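You operate a simulated robot arm through the tools that you are given. There is no shell and no other tool. Be economical: measure what you need, move in short steps, check, and stop when the job is done.

The job below is to be done with a simulated robot arm. You get a single attempt, and the scene is never put back.

## Task
Put the white bung cap on the middle shelf of the pump bay. Then take the white level stick and put it on the yellow board. Then open the seals drawer. The order counts.

It is judged by the outcome, as a careful person would: the job done as asked, and still so three seconds after it is handed in. It fails if anything else is knocked over, pushed out of place, dropped, spilled or broken. Lids that push on must go on centred and level and be pressed home; caps that screw on are set level and turned clockwise until they are tight.

## Robot
A 6-joint arm with a two-finger parallel gripper on a trunk, on a base that drives. Base frame: it is fixed to the floor where the robot stands at the start and does not move with it; the origin is under the middle of the robot, x ahead of it, y to its left, z up. Lengths are in cm, angles in rad, forces in N, time in s.
Its first joint turns from -2.007 to 2.007 rad. Places, roughly: middle shelf of the pump bay (22x43 cm) [-238, 244, 124]; seals drawer [-240, 440, 60]; white level stick [50, 125, 100]; yellow board (15x20x2 cm) [-30, -370, 90]. Payload 4.2 kg.
Tool frame: the origin (TCP) lies between the finger pads and is the grasp point; the fingertips stand 2.3 cm ahead of it; z points along the fingers, y is the line along which they close. The gripper opens to 9.4 cm. The fingers are 3.8 cm wide and 1 cm thick; the gripper's body (5.4 by 9.6 cm) begins 3.9 cm behind the TCP.
Orientation is told as [roll, pitch, yaw] about the base's x, y, z axes, in that order, counted from this pose: with the fingers straight down and closing along the base's y, the tool's x points along the base's -x, its y along +y and its z along -z.

## Interface
- The arm moves only by the tool drive_tool. Its argument "increments" is text: rows parted by semicolons, each of 7 numbers parted by spaces: the shift along the base's x, y, z in cm, then the turn, a rotation vector about the base's x, y, z in rad, then the opening, from 0 (shut) to 1 (fully open). In form: x y z wx wy wz jaw; .... A call has 1 to 12 rows; each row is the pose to reach, as a shift and turn from the pose commanded when the call began. Rows are played at 5 a second. More than 5 cm and 0.15 rad between two rows, or a gripper value outside its range, and nothing of the call is played. A pose out of reach is approached as far as the arm can. The call stops where the force on the tool passes 40 N (or 10 N more than at its start, if that is more) or the arm is blocked; 0.2 s more then pass. The fingers move at their own pace (about 10.8 cm/s each) and stop on an object; they squeeze with about 36 N. The grip force told is the motor's: it shows also when the fingers shut on nothing. Time passes only in rows, and 0.2 s behind the last, so rows that repeat a pose let the fingers close. The reply holds the time, the measured pose of the TCP, the force on the tool along the base axes, the opening and the grip force, in the units named above and with some noise, with the torque about the TCP (base axes, N m) and any sound that the robot's microphone picked up.
- Cameras (640 x 400 px; columns grow to the right, rows downward): "scene" is now at [22.98, 14.93, 117.5]; the picture's right is [-0.51, -0.86, 0.00], its down [0.02, -0.01, -1.00] and it looks along [0.86, -0.51, 0.02] (base axes); focal length 291 px, centre (320, 200). "wrist" rides on the gripper at [8.6, 1.6, -7.4] in the tool frame; the picture's right is [-0.18, 0.98, 0.00], its down [-0.58, -0.11, -0.81] and it looks along [-0.79, -0.15, 0.59] (tool axes); focal length 243 px, centre (320, 200). There is no depth. A picture from a camera that has moved, and an enlarged one, comes with that camera's place and axes in the base frame and with its lens.
- grab_frame(camera): a new picture of that camera. It takes no simulated time.
- move_column(by): slides the trunk up (or, below 0, down) by that many cm; the arm and the scene camera ride with it, the base frame stays. It gives what a move gives, with no picture.
- steer(legs): drives the robot by 1 to 6 legs, each [ahead, turn to the left] in cm and rad, along the robot's own axes; the way and the turn of a leg run together, so that a leg with both is an arc; at most 150 cm and 3.142 rad a leg. The arm and the cameras ride along, it lands a little off, and it stops where it bumps. It gives what a move gives.
- aim_head(pan, tilt): turns the head with the scene camera to pan (to the left, within 1.396 rad either way) and tilt (down, from -0.506 to 1.204), counted from straight ahead of the robot. It gives what a move gives.
- close_up(camera, box): a new picture of the part [left, top, right, bottom] of that camera's present view, enlarged. It takes no simulated time.
- close_job(): hands the job in; it is judged then, once.

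Go step by step. Nothing tells you exact positions but the pictures and the camera data: compare them with the known pose of the tool, close in by small moves and look again before you grip or let go. The budget is 165 turns and 112 pictures, counting those below and the enlarged ones. Unless the task says otherwise, let go and move clear before handing in, and close with one line.

The tools are called after ">>>" as name(argument=value, ...) on one line, values as JSON. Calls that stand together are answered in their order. drive_tool: Moves the arm, as the interface text tells. Its arguments: {"type":"object","properties":{"increments":{"type":"string"}},"required":["increments"]} The other tools are called the same way: move_column (by) slides the trunk up or down; steer (legs) drives the base; aim_head (pan, tilt) turns the head that bears the scene camera; grab_frame (camera) takes a picture; close_up (camera, box) takes an enlarged picture of a part of a camera's view; close_job () hands the job in.

At the start:

```text
time: 0.0
tcp_pos: [49.98, -4.07, 120.21]
tcp_rot: [-0.001, 0.001, 0.003]
force: [-0.4, 0.0, 0.0]
torque: [0.0, -0.01, -0.02]
finger_gap: 9.39
finger_force: 0.1
trunk travel left (down, up): [-47.5, 51.5]
robot x, y, heading: [-0.2, 0.13, 0.003]
head pan, tilt: [-0.538, -0.024]
```

scene: 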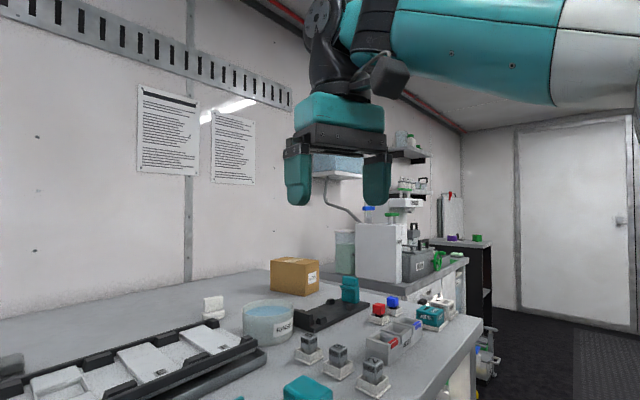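
wrist: 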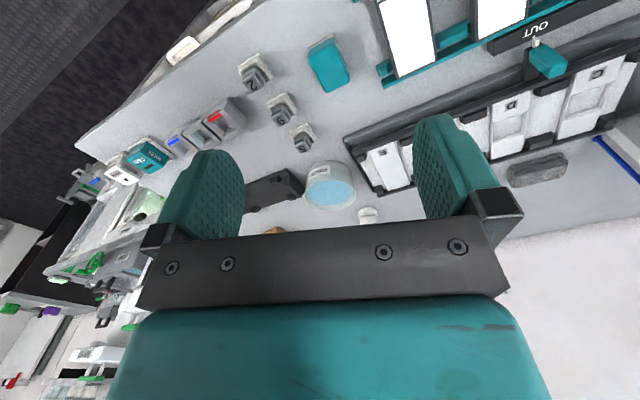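

I see a workbench ahead of the robot with many small items; the white bung cap has not been located yet. I look around with the head first.

>>> aim_head(pan=0.0, tilt=0.5)

>>> grab_frame(camera="scene")

>>> aim_head(pan=0.9, tilt=0.3)

>>> grab_frame(camera="scene")

>>> aim_head(pan=-0.8, tilt=0.5)

>>> grab_frame(camera="scene")

```text
time: 1.0
tcp_pos: [50.1, -3.94, 120.11]
tcp_rot: [-0.001, -0.001, 0.001]
force: [0.7, -0.3, 0.4]
torque: [0.01, -0.01, 0.03]
finger_gap: 9.39
finger_force: 0.0
trunk travel left (down, up): [-47.5, 51.5]
robot x, y, heading: [-0.02, 0.11, -0.001]
head pan, tilt: [0.0, 0.499]
```

```text
109 pictures are left
camera scene: at [24.4, 19.51, 112.68], right [0.0, -1.0, 0.0], down [-0.48, 0.0, -0.88], along [0.88, 0.0, -0.48], focal length 291 px, centre (320, 200)
```

scene: 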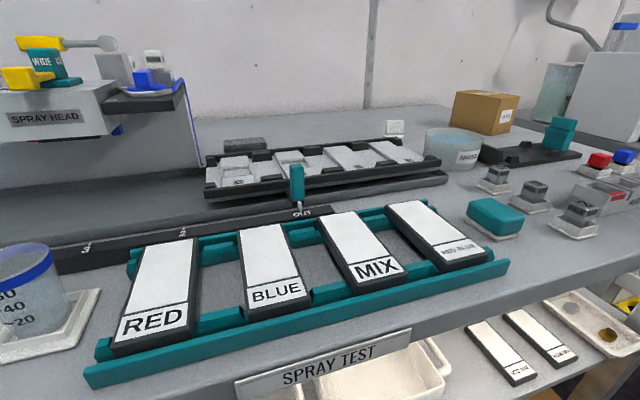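

```text
time: 2.2
tcp_pos: [50.12, -4.02, 120.16]
tcp_rot: [0.001, 0.001, 0.002]
force: [0.0, 0.0, 1.0]
torque: [-0.03, 0.0, -0.02]
finger_gap: 9.41
finger_force: 0.0
trunk travel left (down, up): [-47.5, 51.5]
robot x, y, heading: [0.29, -0.12, -0.0]
head pan, tilt: [0.901, 0.3]
```

```text
108 pictures are left
camera scene: at [21.11, 26.83, 114.51], right [0.78, -0.62, 0.0], down [-0.18, -0.23, -0.96], along [0.59, 0.75, -0.3], focal length 291 px, centre (320, 200)
```

scene: 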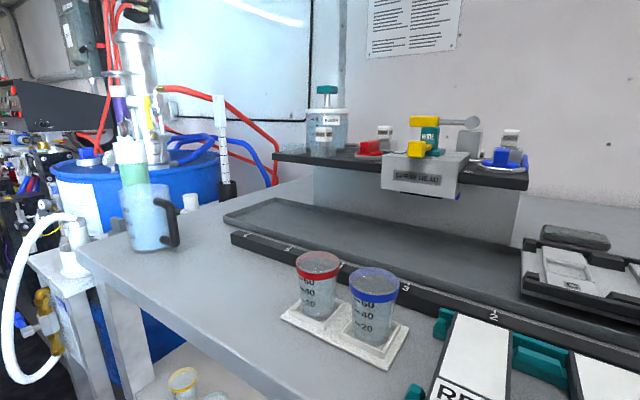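

```text
time: 3.9
tcp_pos: [50.08, -3.98, 120.1]
tcp_rot: [0.0, 0.0, 0.002]
force: [0.1, -1.0, 0.0]
torque: [0.03, 0.03, -0.03]
finger_gap: 9.41
finger_force: 0.2
trunk travel left (down, up): [-47.5, 51.5]
robot x, y, heading: [0.41, -0.17, -0.0]
head pan, tilt: [-0.799, 0.499]
```

```text
107 pictures are left
camera scene: at [21.65, 12.99, 112.67], right [-0.72, -0.7, 0.0], down [-0.33, 0.34, -0.88], along [0.61, -0.63, -0.48], focal length 291 px, centre (320, 200)
```

scene: 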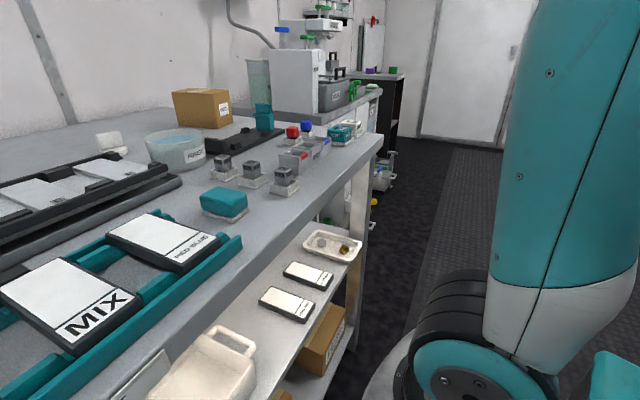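

The level stick seems to be the upright white rod in the drum near (222,145) in the second view, and a white piece on the drum at (190,200) may be the bung cap. I zoom in.

>>> aim_head(pan=1.2, tilt=0.2)

>>> grab_frame(camera="scene")

>>> close_up(camera="scene", box=[200, 60, 440, 210])

```text
time: 5.8
tcp_pos: [50.06, -4.05, 120.15]
tcp_rot: [-0.001, -0.001, 0.001]
force: [-0.2, -0.1, -0.7]
torque: [0.03, 0.0, -0.03]
finger_gap: 9.4
finger_force: 0.1
trunk travel left (down, up): [-47.5, 51.5]
robot x, y, heading: [0.05, -0.27, 0.0]
head pan, tilt: [1.201, 0.201]
```

```text
106 pictures are left
camera scene: at [18.68, 28.2, 115.44], right [0.93, -0.36, 0.0], down [-0.07, -0.19, -0.98], along [0.35, 0.91, -0.2], focal length 291 px, centre (320, 200)
```

scene: 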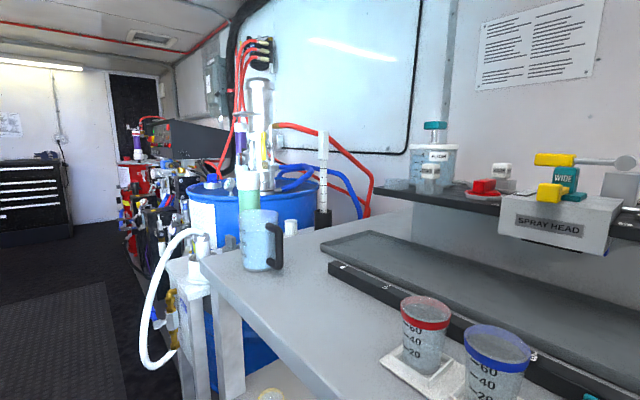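

```text
2.67 times, centred on (320, 135) of scene
camera zoom: at [18.68, 28.2, 115.44], right [0.93, -0.36, 0.0], down [-0.07, -0.19, -0.98], along [0.35, 0.91, -0.2], focal length 776 px, centre (320, 373)
```

zoom: 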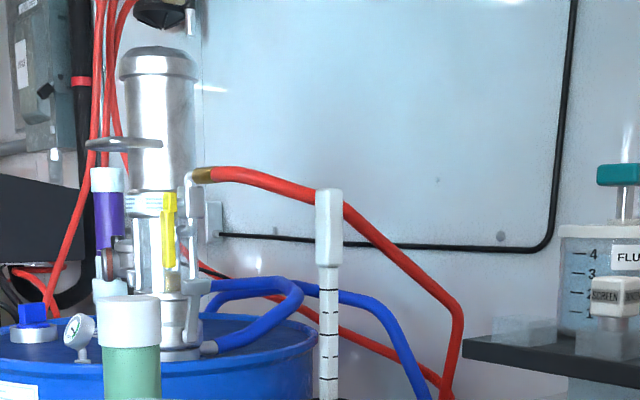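

The level stick is the graduated white rod with a thicker grip, standing in a black holder. I zoom on the white pieces by it and on the rest of the bench end.

>>> close_up(camera="scene", box=[180, 160, 372, 280])

>>> close_up(camera="scene", box=[0, 80, 240, 230])

```text
3.33 times, centred on (276, 220) of scene
camera zoom: at [18.68, 28.2, 115.44], right [0.93, -0.36, 0.0], down [-0.07, -0.19, -0.98], along [0.35, 0.91, -0.2], focal length 970 px, centre (467, 133)
```

zoom: 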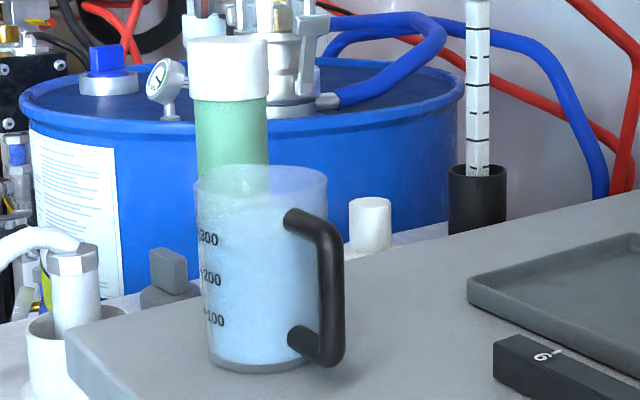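

```text
2.67 times, centred on (120, 155) of scene
camera zoom: at [18.68, 28.2, 115.44], right [0.93, -0.36, 0.0], down [-0.07, -0.19, -0.98], along [0.35, 0.91, -0.2], focal length 776 px, centre (853, 320)
```

zoom: 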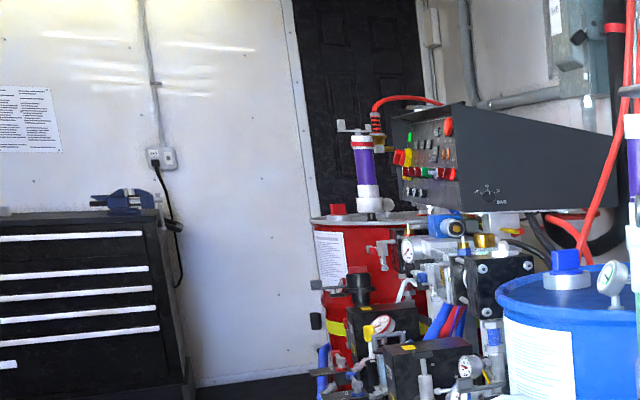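

A white cylindrical cap stands on a lower surface left of the level stick; it may be the bung cap. I turn left to face that way and look around.

>>> steer(legs=[[0, 1.57]])

>>> aim_head(pan=0.0, tilt=0.3)

>>> grab_frame(camera="scene")

>>> aim_head(pan=0.9, tilt=0.2)

>>> grab_frame(camera="scene")

```text
time: 10.0
tcp_pos: [4.2, 50.1, 120.13]
tcp_rot: [0.0, 0.0, 1.567]
force: [-0.5, -0.9, 0.5]
torque: [-0.01, -0.02, 0.02]
finger_gap: 9.39
finger_force: 0.1
trunk travel left (down, up): [-47.5, 51.5]
robot x, y, heading: [0.09, 0.05, 1.569]
head pan, tilt: [1.201, 0.201]
```

```text
time: 11.4
tcp_pos: [4.13, 50.1, 120.11]
tcp_rot: [-0.001, 0.0, 1.567]
force: [0.0, -0.2, 0.1]
torque: [-0.02, 0.0, 0.02]
finger_gap: 9.4
finger_force: 0.0
trunk travel left (down, up): [-47.5, 51.5]
robot x, y, heading: [0.33, 0.08, 1.569]
head pan, tilt: [0.0, 0.3]
```

```text
102 pictures are left
camera scene: at [-19.3, 24.64, 114.51], right [1.0, 0.0, 0.0], down [0.0, -0.3, -0.96], along [0.0, 0.96, -0.3], focal length 291 px, centre (320, 200)
```

scene: 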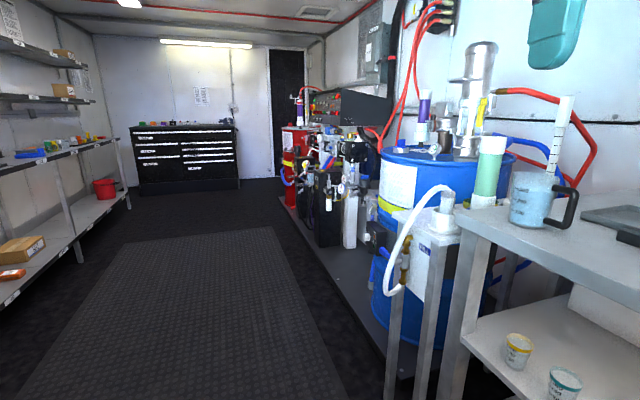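

```text
time: 12.6
tcp_pos: [4.19, 50.03, 120.03]
tcp_rot: [0.002, -0.001, 1.568]
force: [-0.9, 0.7, -0.6]
torque: [-0.02, -0.02, 0.01]
finger_gap: 9.41
finger_force: 0.1
trunk travel left (down, up): [-47.5, 51.5]
robot x, y, heading: [0.19, 0.0, 1.57]
head pan, tilt: [0.901, 0.201]
```

```text
101 pictures are left
camera scene: at [-26.61, 21.12, 115.44], right [0.62, 0.78, 0.0], down [0.16, -0.12, -0.98], along [-0.77, 0.61, -0.2], focal length 291 px, centre (320, 200)
```

scene: 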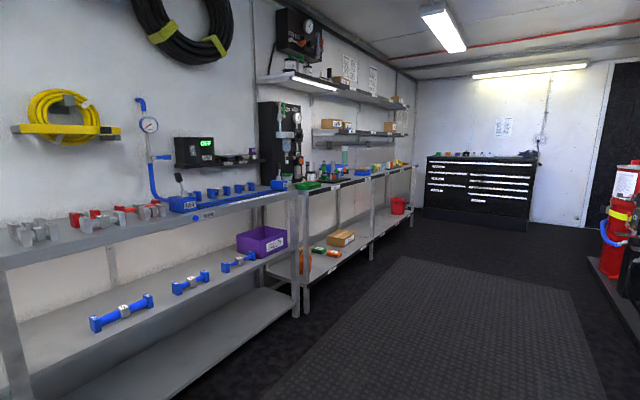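

The room's long axis is turned about 0.31 rad from my y axis, and the pump bay shelf unit is on the left side. I align with the aisle, drive ahead and look right at the cap and stick.

>>> steer(legs=[[0, 0.31], [70, 0]])

>>> aim_head(pan=-0.9, tilt=0.4)

>>> grab_frame(camera="scene")

```text
time: 17.5
tcp_pos: [-32.46, 115.62, 120.1]
tcp_rot: [0.0, -0.001, 1.878]
force: [0.5, 0.0, 0.8]
torque: [0.0, 0.01, 0.02]
finger_gap: 9.42
finger_force: 0.0
trunk travel left (down, up): [-47.5, 51.5]
robot x, y, heading: [-21.2, 66.84, 1.878]
head pan, tilt: [0.901, 0.201]
```

```text
time: 19.3
tcp_pos: [-32.29, 115.74, 120.17]
tcp_rot: [0.0, 0.0, 1.877]
force: [0.4, -0.3, 0.0]
torque: [-0.01, 0.0, 0.0]
finger_gap: 9.37
finger_force: 0.1
trunk travel left (down, up): [-47.5, 51.5]
robot x, y, heading: [-20.81, 66.62, 1.877]
head pan, tilt: [-0.901, 0.4]
```

```text
100 pictures are left
camera scene: at [-38.96, 83.02, 113.59], right [0.83, -0.56, 0.0], down [-0.22, -0.32, -0.92], along [0.52, 0.76, -0.39], focal length 291 px, centre (320, 200)
```

scene: 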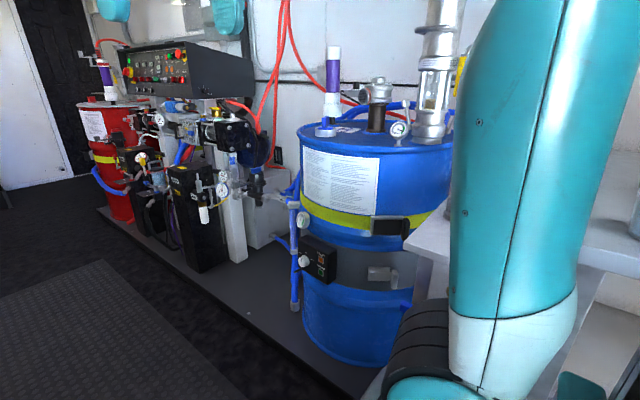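

The arm blocks the view to the right. I raise the trunk a bit and turn to face the bench end.

>>> move_column(by=15)

>>> steer(legs=[[0, -1.2]])

>>> aim_head(pan=0.0, tilt=0.5)

>>> grab_frame(camera="scene")

>>> grab_frame(camera="wrist")

```text
time: 21.0
tcp_pos: [-32.29, 115.64, 135.04]
tcp_rot: [-0.001, -0.001, 1.878]
force: [-0.7, 0.7, 0.6]
torque: [0.0, 0.02, -0.01]
finger_gap: 9.42
finger_force: 0.1
trunk travel left (down, up): [-62.5, 36.5]
robot x, y, heading: [-20.86, 66.62, 1.884]
head pan, tilt: [-0.901, 0.4]
```

```text
time: 24.4
tcp_pos: [20.29, 95.57, 135.1]
tcp_rot: [0.001, 0.001, 0.688]
force: [-0.1, 0.4, 0.3]
torque: [0.0, 0.04, 0.04]
finger_gap: 9.44
finger_force: 0.0
trunk travel left (down, up): [-62.5, 36.5]
robot x, y, heading: [-21.04, 66.54, 0.686]
head pan, tilt: [-0.901, 0.4]
```

```text
time: 25.6
tcp_pos: [20.21, 95.45, 135.09]
tcp_rot: [0.0, 0.001, 0.689]
force: [-0.4, -0.2, -0.3]
torque: [0.02, 0.01, 0.01]
finger_gap: 9.41
finger_force: 0.0
trunk travel left (down, up): [-62.5, 36.5]
robot x, y, heading: [-21.32, 66.59, 0.686]
head pan, tilt: [0.0, 0.499]
```

```text
99 pictures are left
camera scene: at [-14.58, 97.22, 127.67], right [0.63, -0.77, 0.0], down [-0.37, -0.3, -0.88], along [0.68, 0.56, -0.48], focal length 291 px, centre (320, 200)
```

scene: 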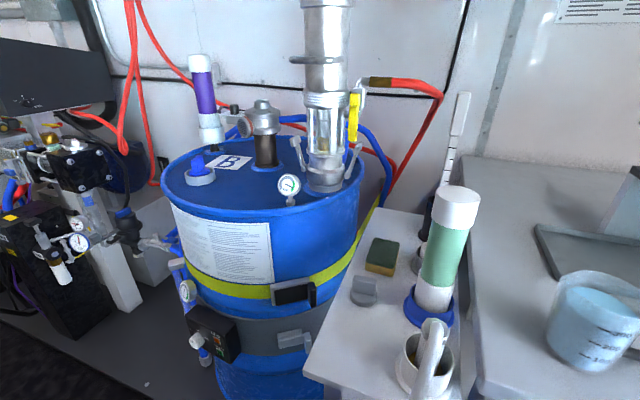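

```text
98 pictures are left
camera wrist: at [12.47, 91.2, 142.57], right [-0.48, 0.88, 0.0], down [0.52, 0.29, 0.81], along [0.71, 0.39, -0.59], focal length 243 px, centre (320, 200)
```

wrist: 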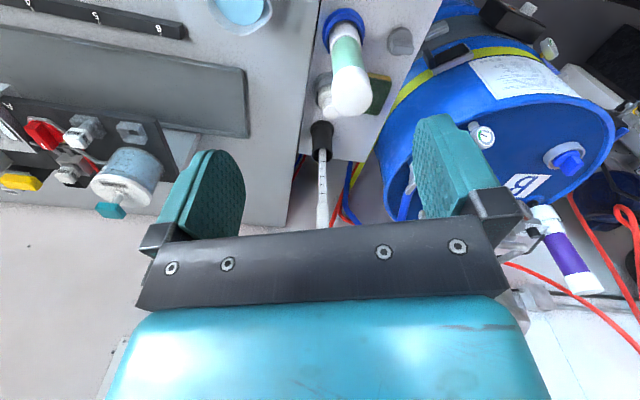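

The side table holds the dryer tube, a grey bung, a sponge, the stick in its black holder, and a white cylinder next to the tube. I zoom on it.

>>> close_up(camera="wrist", box=[270, 0, 430, 100])

>>> close_up(camera="wrist", box=[260, 60, 420, 160])

>>> close_up(camera="scene", box=[320, 180, 480, 280])

```text
4.00 times, centred on (350, 50) of wrist
camera zoom: at [12.47, 91.2, 142.57], right [-0.48, 0.88, 0.0], down [0.52, 0.29, 0.81], along [0.71, 0.39, -0.59], focal length 970 px, centre (200, 800)
```

zoom: 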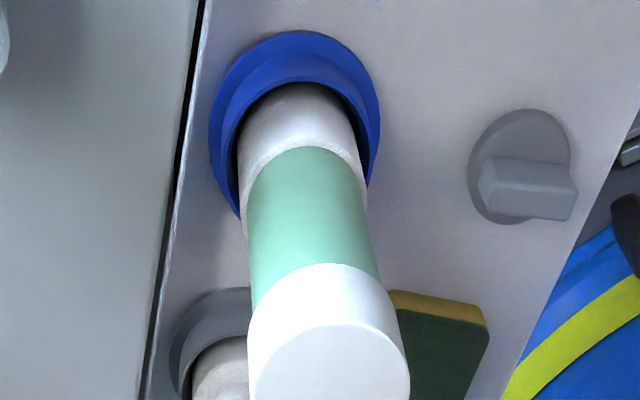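

```text
4.00 times, centred on (340, 110) of wrist
camera zoom: at [12.47, 91.2, 142.57], right [-0.48, 0.88, 0.0], down [0.52, 0.29, 0.81], along [0.71, 0.39, -0.59], focal length 970 px, centre (240, 560)
```

zoom: 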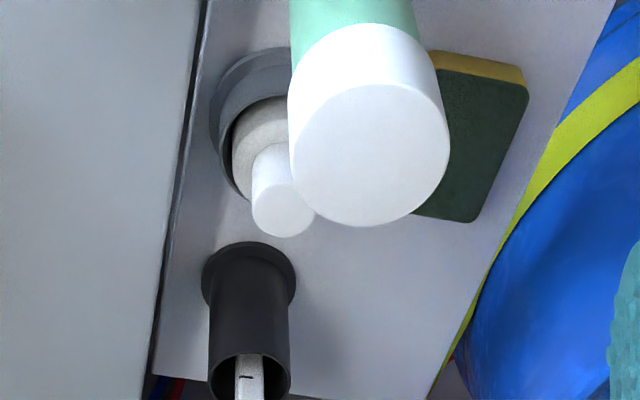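

```text
4.00 times, centred on (400, 230) of scene
camera zoom: at [-14.58, 97.22, 127.67], right [0.63, -0.77, 0.0], down [-0.37, -0.3, -0.88], along [0.68, 0.56, -0.48], focal length 1165 px, centre (0, 80)
```

zoom: 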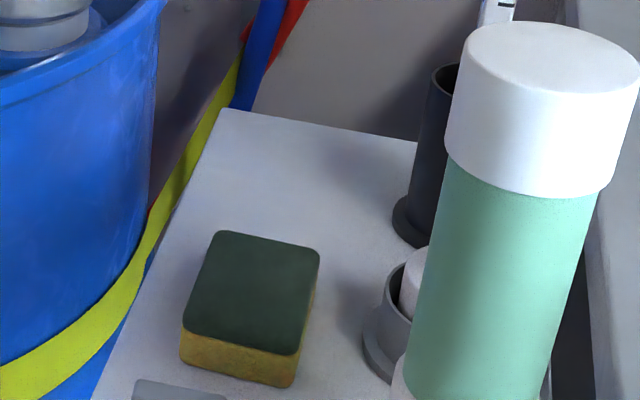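

The grey disc with a block on it is a bung cap, so the white one should look alike. I search for it: the white thing near the rinse bowl on the bench and elsewhere.

>>> aim_head(pan=-1.0, tilt=0.3)

>>> grab_frame(camera="scene")

>>> aim_head(pan=1.3, tilt=0.3)

>>> grab_frame(camera="scene")

>>> close_up(camera="scene", box=[320, 100, 640, 300])

```text
time: 26.9
tcp_pos: [20.12, 95.39, 135.06]
tcp_rot: [0.001, -0.001, 0.689]
force: [-0.1, 0.8, 0.9]
torque: [0.03, 0.0, -0.02]
finger_gap: 9.41
finger_force: 0.1
trunk travel left (down, up): [-62.5, 36.5]
robot x, y, heading: [-21.17, 66.88, 0.689]
head pan, tilt: [-1.0, 0.3]
```

```text
94 pictures are left
camera scene: at [-12.72, 88.58, 129.51], right [-0.31, -0.95, 0.0], down [-0.28, 0.09, -0.96], along [0.91, -0.29, -0.3], focal length 291 px, centre (320, 200)
```

scene: 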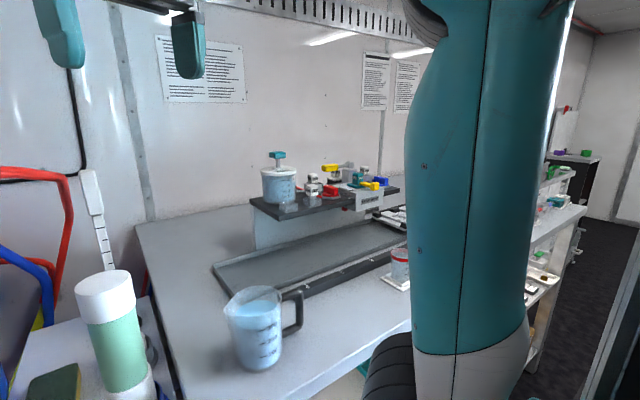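

```text
time: 29.0
tcp_pos: [20.13, 95.56, 135.1]
tcp_rot: [-0.001, -0.001, 0.687]
force: [0.4, 0.5, -0.2]
torque: [-0.01, 0.0, -0.03]
finger_gap: 9.4
finger_force: 0.2
trunk travel left (down, up): [-62.5, 36.5]
robot x, y, heading: [-20.87, 66.45, 0.687]
head pan, tilt: [1.3, 0.3]
```

```text
93 pictures are left
camera scene: at [-25.4, 99.98, 129.51], right [0.91, 0.41, 0.0], down [0.12, -0.27, -0.96], along [-0.39, 0.87, -0.3], focal length 291 px, centre (320, 200)
```

scene: 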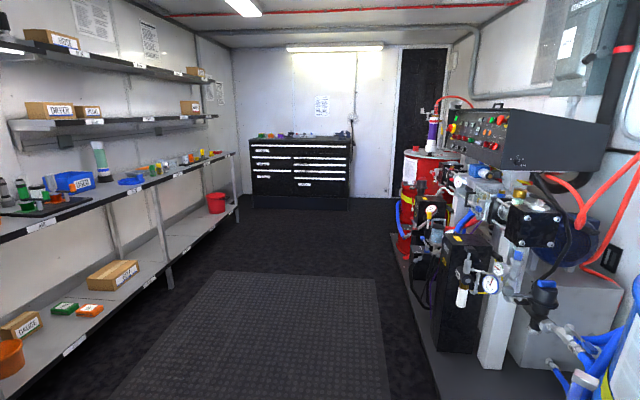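

```text
2.00 times, centred on (480, 200) of scene
camera zoom: at [-25.4, 99.98, 129.51], right [0.91, 0.41, 0.0], down [0.12, -0.27, -0.96], along [-0.39, 0.87, -0.3], focal length 582 px, centre (0, 200)
```

zoom: 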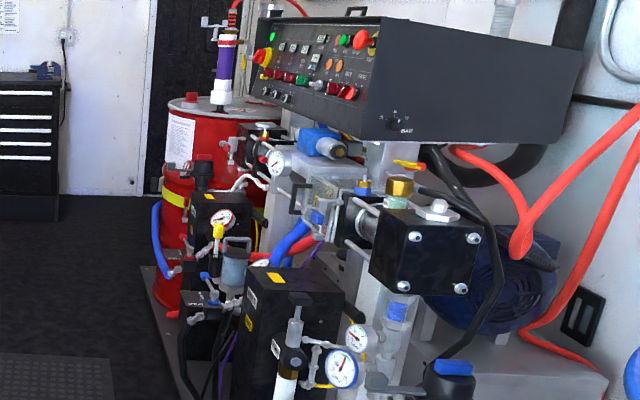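

No white bung cap there yet. I look closer at the left shelves, the cabinet top and the bench area near the rinse bowl.

>>> close_up(camera="scene", box=[0, 70, 240, 220])

>>> close_up(camera="scene", box=[230, 110, 390, 210])

>>> steer(legs=[[0, 1.9]])

>>> aim_head(pan=0.4, tilt=0.3)

>>> grab_frame(camera="scene")

```text
2.67 times, centred on (120, 145) of scene
camera zoom: at [-25.4, 99.98, 129.51], right [0.91, 0.41, 0.0], down [0.12, -0.27, -0.96], along [-0.39, 0.87, -0.3], focal length 776 px, centre (853, 347)
```

zoom: 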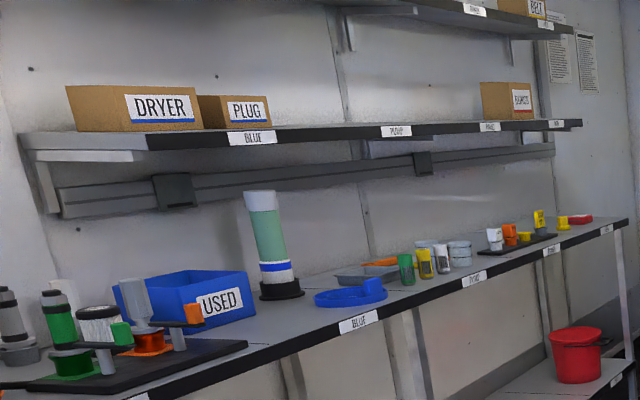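

```text
4.00 times, centred on (310, 160) of scene
camera zoom: at [-25.4, 99.98, 129.51], right [0.91, 0.41, 0.0], down [0.12, -0.27, -0.96], along [-0.39, 0.87, -0.3], focal length 1165 px, centre (360, 360)
```

zoom: 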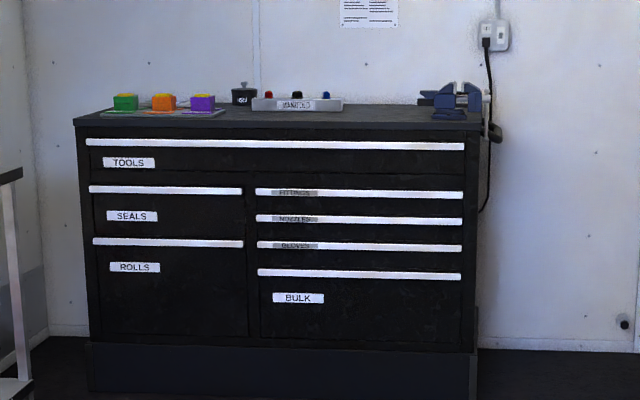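

```text
time: 33.9
tcp_pos: [-61.57, 96.53, 135.06]
tcp_rot: [0.001, -0.001, 2.587]
force: [0.4, 0.1, -0.1]
torque: [0.0, -0.01, -0.01]
finger_gap: 9.41
finger_force: 0.1
trunk travel left (down, up): [-62.5, 36.5]
robot x, y, heading: [-21.1, 67.02, 2.589]
head pan, tilt: [1.3, 0.3]
```

```text
time: 35.1
tcp_pos: [-61.49, 96.57, 135.09]
tcp_rot: [0.001, 0.001, 2.587]
force: [0.0, -0.1, 0.1]
torque: [-0.03, -0.01, -0.02]
finger_gap: 9.4
finger_force: 0.1
trunk travel left (down, up): [-62.5, 36.5]
robot x, y, heading: [-20.74, 66.74, 2.586]
head pan, tilt: [0.4, 0.3]
```

```text
89 pictures are left
camera scene: at [-53.39, 59.6, 129.51], right [0.15, 0.99, 0.0], down [0.29, -0.05, -0.96], along [-0.94, 0.15, -0.3], focal length 291 px, centre (320, 200)
```

scene: 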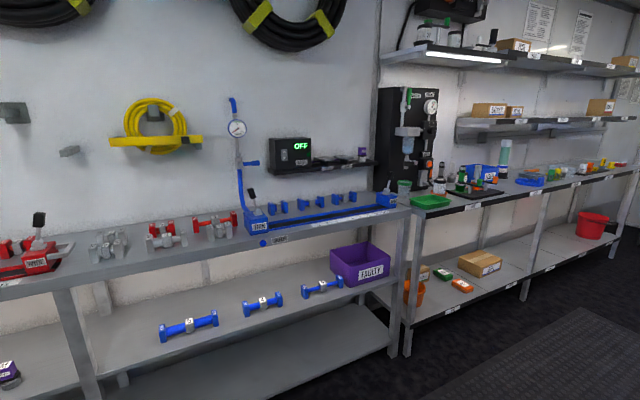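

The shelf bays are labelled (PUMP on the middle shelf is seen, empty), and the SEALS drawer is upper left on the black cabinet. The white cap is still missing, so I look at the other end of the room.

>>> steer(legs=[[0, 2.4]])

>>> aim_head(pan=0.7, tilt=0.3)

>>> grab_frame(camera="scene")

>>> aim_head(pan=-0.4, tilt=0.3)

>>> grab_frame(camera="scene")

```text
time: 41.2
tcp_pos: [-11.53, 17.41, 135.13]
tcp_rot: [0.0, 0.0, -1.3]
force: [-0.5, -0.1, 0.4]
torque: [0.05, 0.01, 0.02]
finger_gap: 9.4
finger_force: 0.0
trunk travel left (down, up): [-62.5, 36.5]
robot x, y, heading: [-21.46, 66.49, -1.3]
head pan, tilt: [0.4, 0.3]
```

```text
time: 42.0
tcp_pos: [-11.59, 17.35, 135.11]
tcp_rot: [-0.001, 0.0, -1.299]
force: [-0.3, 1.0, 0.0]
torque: [-0.01, 0.0, 0.01]
finger_gap: 9.39
finger_force: 0.0
trunk travel left (down, up): [-62.5, 36.5]
robot x, y, heading: [-20.93, 67.02, -1.301]
head pan, tilt: [0.7, 0.3]
```

```text
88 pictures are left
camera scene: at [9.57, 52.01, 129.51], right [-0.57, -0.82, 0.0], down [-0.24, 0.17, -0.96], along [0.79, -0.54, -0.3], focal length 291 px, centre (320, 200)
```

scene: 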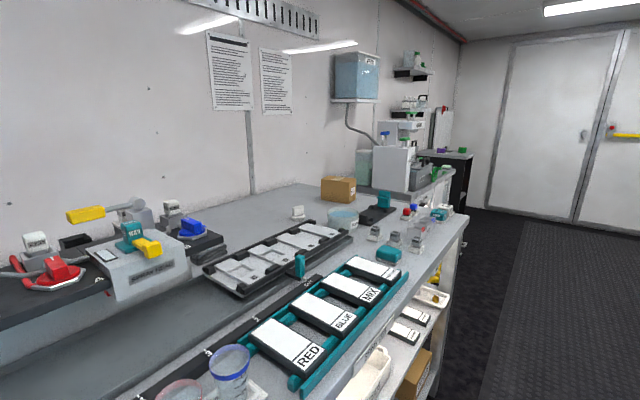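

```text
time: 43.3
tcp_pos: [-11.59, 17.44, 135.14]
tcp_rot: [0.001, 0.001, -1.297]
force: [0.9, -0.2, -0.8]
torque: [0.0, 0.0, 0.02]
finger_gap: 9.41
finger_force: 0.2
trunk travel left (down, up): [-62.5, 36.5]
robot x, y, heading: [-20.98, 66.16, -1.301]
head pan, tilt: [-0.4, 0.3]
```

```text
87 pictures are left
camera scene: at [0.67, 48.03, 129.51], right [-0.99, 0.13, 0.0], down [0.04, 0.29, -0.96], along [-0.12, -0.95, -0.3], focal length 291 px, centre (320, 200)
```

scene: 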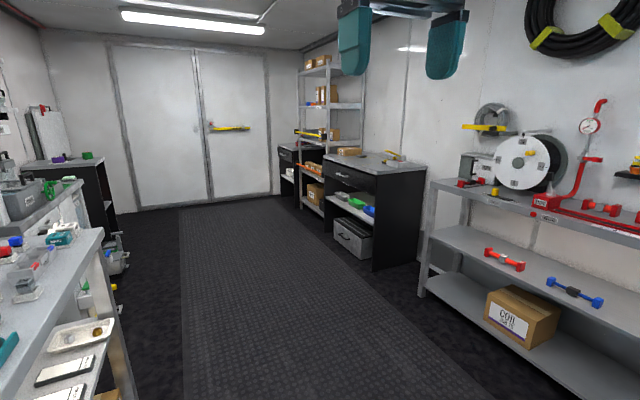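

I zoom on the white thing by the rinse bowl, the things on the spray stand shelf, and the far desk.

>>> close_up(camera="scene", box=[320, 130, 440, 205])

>>> aim_head(pan=0.7, tilt=0.3)

>>> close_up(camera="scene", box=[240, 160, 480, 310])

>>> close_up(camera="scene", box=[0, 170, 240, 320])

>>> close_up(camera="scene", box=[340, 50, 500, 150])

```text
5.33 times, centred on (380, 168) of scene
camera zoom: at [0.67, 48.03, 129.51], right [-0.99, 0.13, 0.0], down [0.04, 0.29, -0.96], along [-0.12, -0.95, -0.3], focal length 1553 px, centre (0, 373)
```

zoom: 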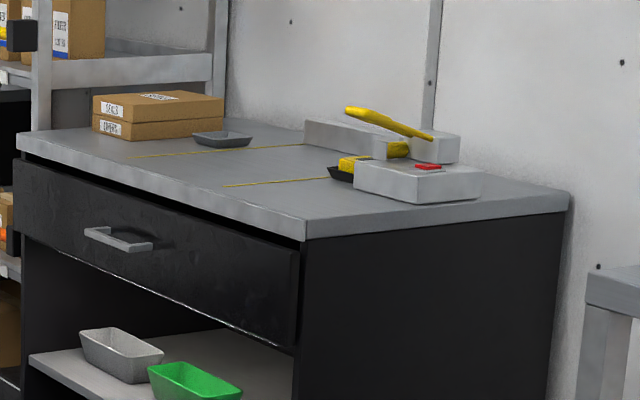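

```text
time: 44.7
tcp_pos: [-11.48, 17.42, 135.22]
tcp_rot: [0.0, 0.0, -1.297]
force: [-0.5, 0.0, -0.1]
torque: [-0.02, -0.01, -0.01]
finger_gap: 9.41
finger_force: 0.1
trunk travel left (down, up): [-62.5, 36.5]
robot x, y, heading: [-21.02, 67.29, -1.302]
head pan, tilt: [0.7, 0.3]
```

```text
2.67 times, centred on (360, 235) of scene
camera zoom: at [9.57, 52.01, 129.51], right [-0.57, -0.82, 0.0], down [-0.24, 0.17, -0.96], along [0.79, -0.54, -0.3], focal length 776 px, centre (213, 107)
```

zoom: 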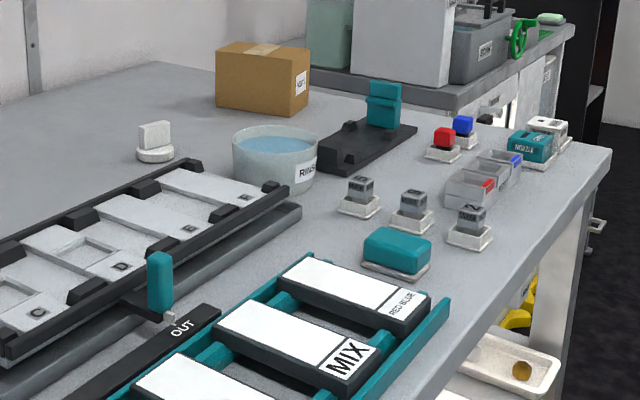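

```text
2.67 times, centred on (120, 245) of scene
camera zoom: at [9.57, 52.01, 129.51], right [-0.57, -0.82, 0.0], down [-0.24, 0.17, -0.96], along [0.79, -0.54, -0.3], focal length 776 px, centre (853, 80)
```

zoom: 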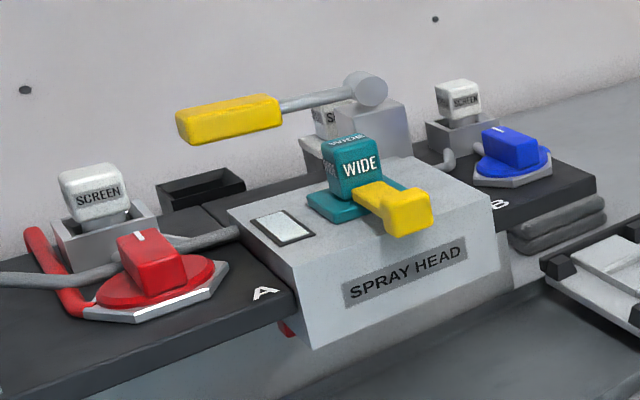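

```text
4.00 times, centred on (420, 100) of scene
camera zoom: at [9.57, 52.01, 129.51], right [-0.57, -0.82, 0.0], down [-0.24, 0.17, -0.96], along [0.79, -0.54, -0.3], focal length 1165 px, centre (-80, 600)
```

zoom: 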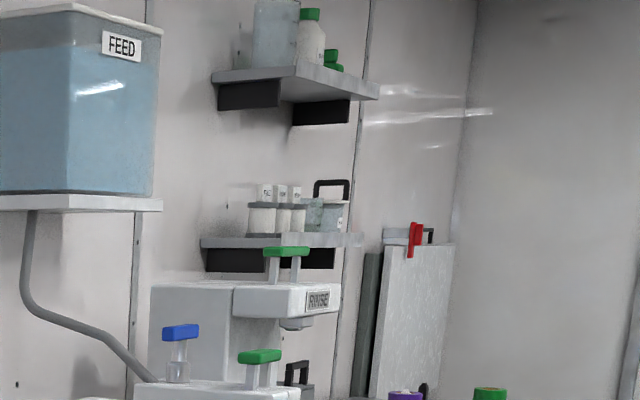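

The white bung cap stands on the bench behind the rinse bowl at about (99, 1, 90): a disc with a block. I drive to face it.

>>> steer(legs=[[0, 0.184], [101, 0], [0, 1.43]])

>>> aim_head(pan=0.0, tilt=0.6)

>>> grab_frame(camera="scene")

>>> grab_frame(camera="wrist")

```text
time: 53.7
tcp_pos: [72.39, -21.19, 135.38]
tcp_rot: [0.0, -0.007, 0.15]
force: [0.0, -1.1, -0.2]
torque: [0.02, -0.02, 0.02]
finger_gap: 9.41
finger_force: 0.0
trunk travel left (down, up): [-62.5, 36.5]
robot x, y, heading: [23.27, -25.9, 0.047]
head pan, tilt: [0.7, 0.3]
stopped in leg 3: the robot was blocked; the commanded pose is now the measured one
```

```text
time: 54.7
tcp_pos: [72.32, -21.24, 135.36]
tcp_rot: [0.0, -0.007, 0.148]
force: [0.2, -0.7, 0.3]
torque: [-0.02, -0.01, -0.05]
finger_gap: 9.39
finger_force: 0.1
trunk travel left (down, up): [-62.5, 36.5]
robot x, y, heading: [22.9, -25.34, 0.053]
head pan, tilt: [0.0, 0.6]
```

```text
82 pictures are left
camera scene: at [45.54, -5.54, 126.94], right [0.05, -1.0, 0.0], down [-0.56, -0.02, -0.83], along [0.83, 0.04, -0.56], focal length 291 px, centre (320, 200)
```

scene: 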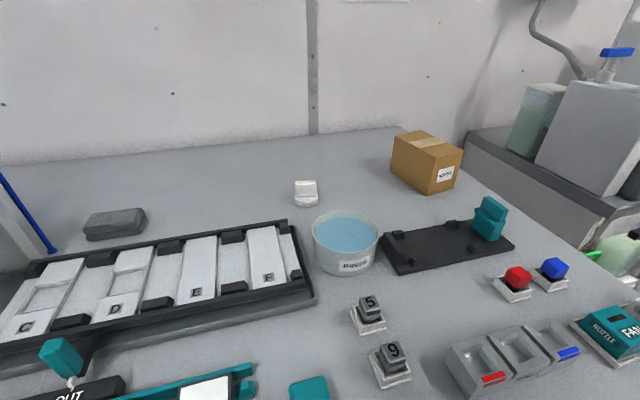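

```text
81 pictures are left
camera wrist: at [63.49, -20.95, 142.84], right [0.04, 1.0, 0.0], down [0.58, -0.02, 0.81], along [0.81, -0.03, -0.59], focal length 243 px, centre (320, 200)
```

wrist: 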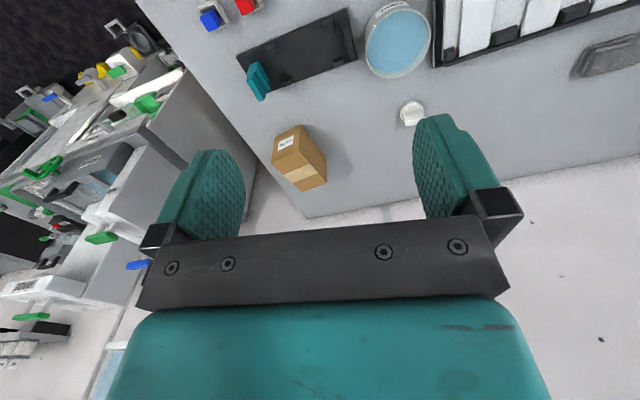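

The base touched something while turning, but the position works: the cap is at about (100, 0.4), behind the rinse bowl. I zoom to see its shape and block direction.

>>> close_up(camera="scene", box=[266, 160, 346, 210])

>>> close_up(camera="wrist", box=[360, 70, 440, 120])

>>> aim_head(pan=-0.3, tilt=1.2)

>>> grab_frame(camera="scene")

```text
8.00 times, centred on (306, 185) of scene
camera zoom: at [45.54, -5.54, 126.94], right [0.05, -1.0, 0.0], down [-0.56, -0.02, -0.83], along [0.83, 0.04, -0.56], focal length 2329 px, centre (432, 320)
```

zoom: 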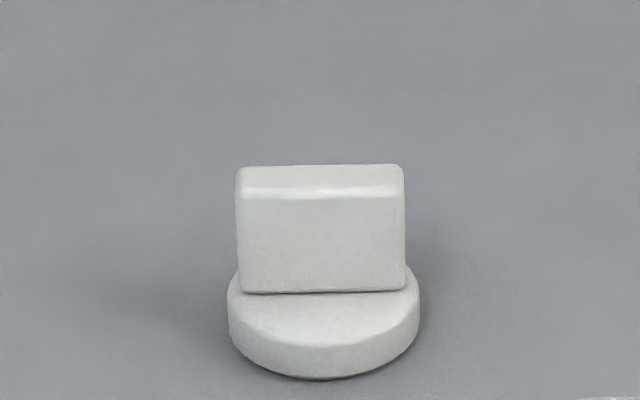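

```text
8.00 times, centred on (400, 95) of wrist
camera zoom: at [63.49, -20.95, 142.84], right [0.04, 1.0, 0.0], down [0.58, -0.02, 0.81], along [0.81, -0.03, -0.59], focal length 1941 px, centre (-320, 1040)
```

zoom: 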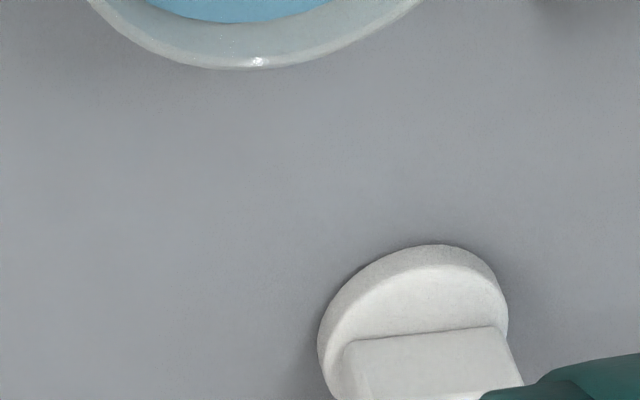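

```text
time: 55.7
tcp_pos: [72.45, -21.36, 135.46]
tcp_rot: [-0.001, -0.01, 0.147]
force: [-0.1, -0.3, -1.1]
torque: [0.0, 0.01, 0.0]
finger_gap: 9.42
finger_force: 0.1
trunk travel left (down, up): [-62.5, 36.5]
robot x, y, heading: [22.95, -25.82, 0.051]
head pan, tilt: [-0.3, 1.201]
```

```text
78 pictures are left
camera scene: at [42.11, -7.37, 122.46], right [-0.25, -0.97, 0.0], down [-0.9, 0.23, -0.37], along [0.36, -0.09, -0.93], focal length 291 px, centre (320, 200)
```

scene: 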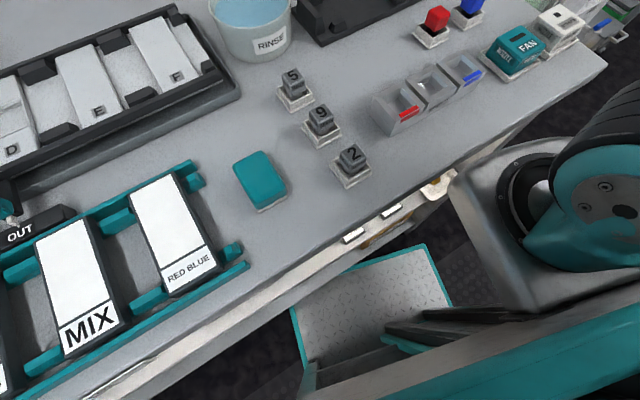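

The cap's block is about 4.8 cm wide along y and 1.5 cm thick along x, so I must close along x. I'll grip with a tilt of about 0.5 rad (fingers leaning toward +y) so it can later be set under the upper shelf; first I bring the tool above it and turn it 90°.

>>> drive_tool(increments="2.5 1.8 0 0 0 0.14 0.6; 5 3.6 0 0 0 0.28 0.6; 7.5 5.4 0 0 0 0.42 0.6; 10 7.2 -1 0 0 0.56 0.6; 12.5 9 -2 0 0 0.70 0.6; 15 10.8 -3 0 0 0.84 0.6; 17.5 12.6 -4 0 0 0.98 0.6; 20 14.4 -5 0 0 1.12 0.6; 22.5 16.2 -6 0 0 1.26 0.6; 25 18 -8 0 0 1.40 0.6; 27.8 19 -10 0 0 1.54 0.6")

>>> aim_head(pan=0.2, tilt=0.5)

>>> grab_frame(camera="wrist")

>>> grab_frame(camera="scene")

```text
time: 56.3
tcp_pos: [76.17, -18.66, 135.6]
tcp_rot: [0.004, -0.015, 0.317]
force: [2.1, 12.6, -11.2]
torque: [-0.89, -0.89, -1.24]
finger_gap: 5.62
finger_force: 0.1
trunk travel left (down, up): [-62.5, 36.5]
robot x, y, heading: [23.23, -25.94, 0.047]
head pan, tilt: [-0.3, 1.201]
stopped in row 2: the force on the tool passed its limit (the readings are from after the stop); the commanded pose is now the measured one
```

```text
time: 57.4
tcp_pos: [75.99, -18.55, 135.52]
tcp_rot: [0.005, -0.015, 0.322]
force: [0.4, 27.1, -19.3]
torque: [-2.02, -1.84, -2.71]
finger_gap: 5.63
finger_force: 0.0
trunk travel left (down, up): [-62.5, 36.5]
robot x, y, heading: [23.22, -25.87, 0.047]
head pan, tilt: [0.201, 0.499]
```

```text
77 pictures are left
camera wrist: at [67.27, -19.81, 142.84], right [-0.14, 0.99, 0.01], down [0.58, 0.07, 0.81], along [0.81, 0.11, -0.58], focal length 243 px, centre (320, 200)
```

wrist: 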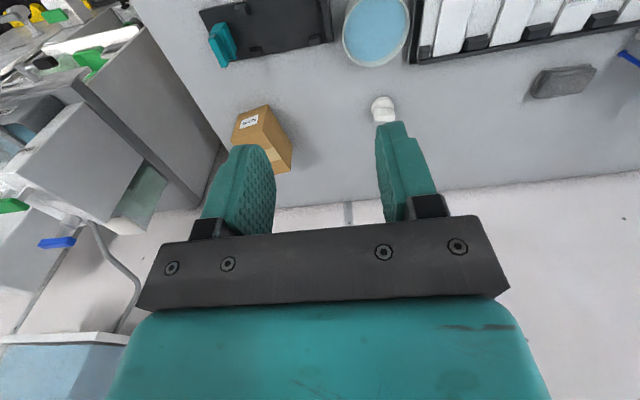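

```text
76 pictures are left
camera scene: at [45.48, -3.74, 127.85], right [0.25, -0.97, 0.0], down [-0.46, -0.12, -0.88], along [0.85, 0.22, -0.47], focal length 291 px, centre (320, 200)
```

scene: 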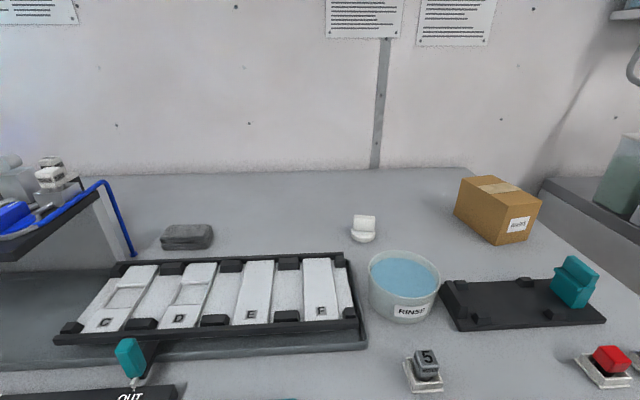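

Something presses on the tool though nothing is visible below. I look up at the arm.

>>> aim_head(pan=-0.5, tilt=-0.3)

>>> grab_frame(camera="scene")

```text
time: 58.5
tcp_pos: [76.09, -18.56, 135.57]
tcp_rot: [0.0, -0.017, 0.323]
force: [4.0, 23.9, -24.9]
torque: [-1.6, -2.06, -2.34]
finger_gap: 5.66
finger_force: 0.0
trunk travel left (down, up): [-62.5, 36.5]
robot x, y, heading: [22.99, -26.39, 0.051]
head pan, tilt: [-0.499, -0.3]
```

```text
75 pictures are left
camera scene: at [43.66, -9.43, 134.99], right [-0.43, -0.9, 0.0], down [0.27, -0.13, -0.95], along [0.86, -0.41, 0.3], focal length 291 px, centre (320, 200)
```

scene: 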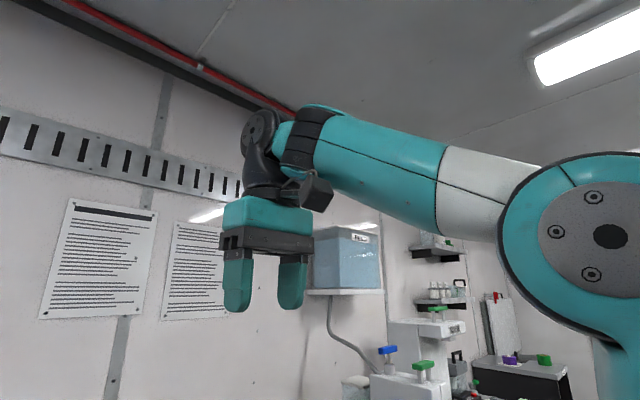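

>>> close_up(camera="scene", box=[192, 80, 384, 200])

>>> drive_tool(increments="-1 0 0 0 0 0 0.6; -3 -1 0 0 0 -0.1 0.6")

```text
3.33 times, centred on (288, 140) of scene
camera zoom: at [43.66, -9.43, 134.99], right [-0.43, -0.9, 0.0], down [0.27, -0.13, -0.95], along [0.86, -0.41, 0.3], focal length 970 px, centre (427, 400)
```

zoom: 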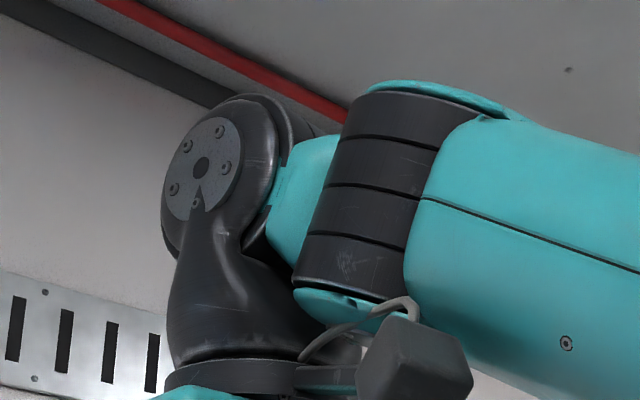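

```text
time: 59.1
tcp_pos: [73.08, -19.66, 135.52]
tcp_rot: [0.003, -0.011, 0.221]
force: [0.2, -0.1, 0.3]
torque: [0.02, -0.01, 0.0]
finger_gap: 5.62
finger_force: 0.0
trunk travel left (down, up): [-62.5, 36.5]
robot x, y, heading: [23.06, -26.33, 0.055]
head pan, tilt: [-0.499, -0.3]
```

The camera housing on the gripper rubs on the forearm when yawing left, so I turn the tool the other way, by about -1.68 rad, while moving above the cap.

>>> drive_tool(increments="0 0 0 0 0 -0.14 0.6; 2 1 0 0 0 -0.28 0.6; 4 3 0 0 0 -0.42 0.6; 6 5 0 0 0 -0.56 0.6; 9 7 -1 0 0 -0.70 0.6; 12 9 -2 0 0 -0.84 0.6; 15 11 -4 0 0 -0.98 0.6; 18 13 -6 0 0 -1.12 0.6; 20 15 -8 0 0 -1.26 0.6; 22 16 -10 0 0 -1.40 0.6; 25 17 -12 0 0 -1.54 0.6; 27 18 -14 0 0 -1.68 0.6")

>>> aim_head(pan=0.2, tilt=0.4)

>>> grab_frame(camera="wrist")

>>> grab_frame(camera="scene")

```text
time: 61.7
tcp_pos: [93.78, -3.41, 119.06]
tcp_rot: [0.009, -0.006, -1.402]
force: [-0.8, -0.3, 0.4]
torque: [0.01, 0.03, 0.0]
finger_gap: 5.62
finger_force: 0.1
out of reach, approached as far as the arm can: row 5, 6, 7, 8, 9, 10, 11, 12
trunk travel left (down, up): [-62.5, 36.5]
robot x, y, heading: [23.08, -26.14, 0.05]
head pan, tilt: [-0.499, -0.3]
```

```text
time: 62.8
tcp_pos: [93.86, -3.21, 119.2]
tcp_rot: [0.012, -0.006, -1.4]
force: [0.2, -0.4, 0.1]
torque: [-0.01, 0.01, 0.03]
finger_gap: 5.62
finger_force: 0.0
trunk travel left (down, up): [-62.5, 36.5]
robot x, y, heading: [23.08, -26.13, 0.05]
head pan, tilt: [0.201, 0.4]
```

```text
73 pictures are left
camera wrist: at [93.77, 5.52, 126.51], right [1.0, -0.01, 0.01], down [-0.02, -0.59, 0.81], along [-0.01, -0.81, -0.59], focal length 243 px, centre (320, 200)
```

wrist: 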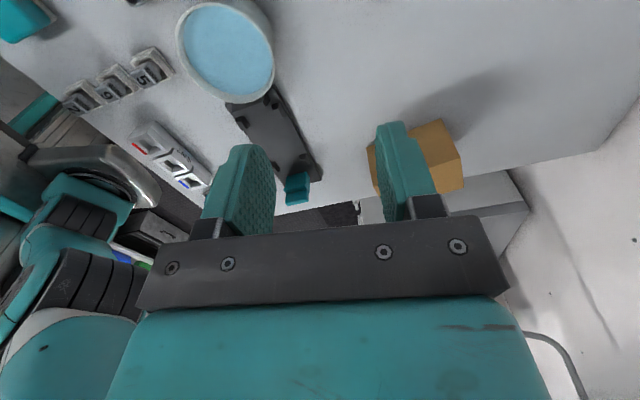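

```text
72 pictures are left
camera scene: at [45.61, -3.71, 128.79], right [0.25, -0.97, 0.0], down [-0.37, -0.09, -0.92], along [0.9, 0.23, -0.38], focal length 291 px, centre (320, 200)
```

scene: 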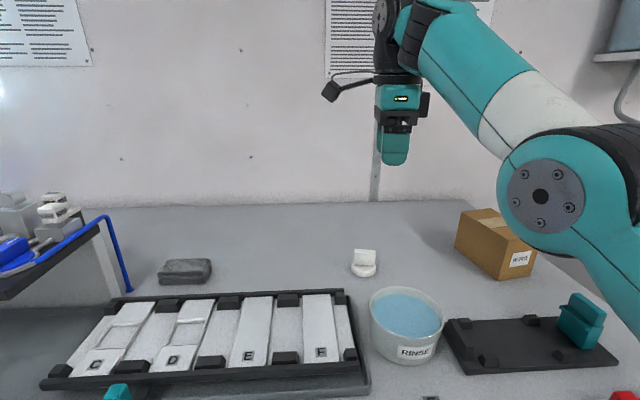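

The reach is short at this trunk height. I lower the trunk and then extend over the cap.

>>> move_column(by=-13)

>>> drive_tool(increments="2 1 0 0 0 0 0.6; 4 2 0 0 0 0 0.6; 6 2.5 0 0 0 -0.05 0.6")

>>> grab_frame(camera="scene")

```text
time: 64.3
tcp_pos: [94.38, -3.14, 105.62]
tcp_rot: [0.004, -0.009, -1.4]
force: [-0.7, -0.1, 0.8]
torque: [0.01, 0.0, 0.0]
finger_gap: 5.63
finger_force: 0.1
trunk travel left (down, up): [-49.5, 49.5]
robot x, y, heading: [23.16, -26.13, 0.049]
head pan, tilt: [0.201, 0.4]
```

```text
time: 65.1
tcp_pos: [94.67, -2.3, 104.3]
tcp_rot: [0.002, -0.007, -1.444]
force: [1.1, -0.9, -0.8]
torque: [0.04, 0.1, -0.02]
finger_gap: 5.65
finger_force: 0.0
out of reach, approached as far as the arm can: row 1, 2, 3
trunk travel left (down, up): [-49.5, 49.5]
robot x, y, heading: [23.32, -26.06, 0.051]
head pan, tilt: [0.201, 0.4]
```

```text
71 pictures are left
camera scene: at [46.49, -3.57, 115.58], right [0.25, -0.97, 0.0], down [-0.38, -0.1, -0.92], along [0.89, 0.23, -0.39], focal length 291 px, centre (320, 200)
```

scene: 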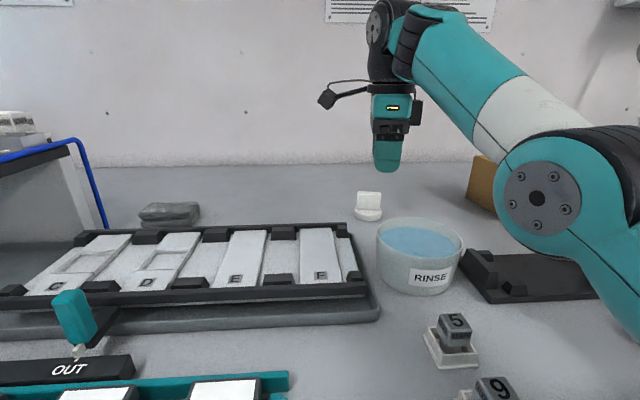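

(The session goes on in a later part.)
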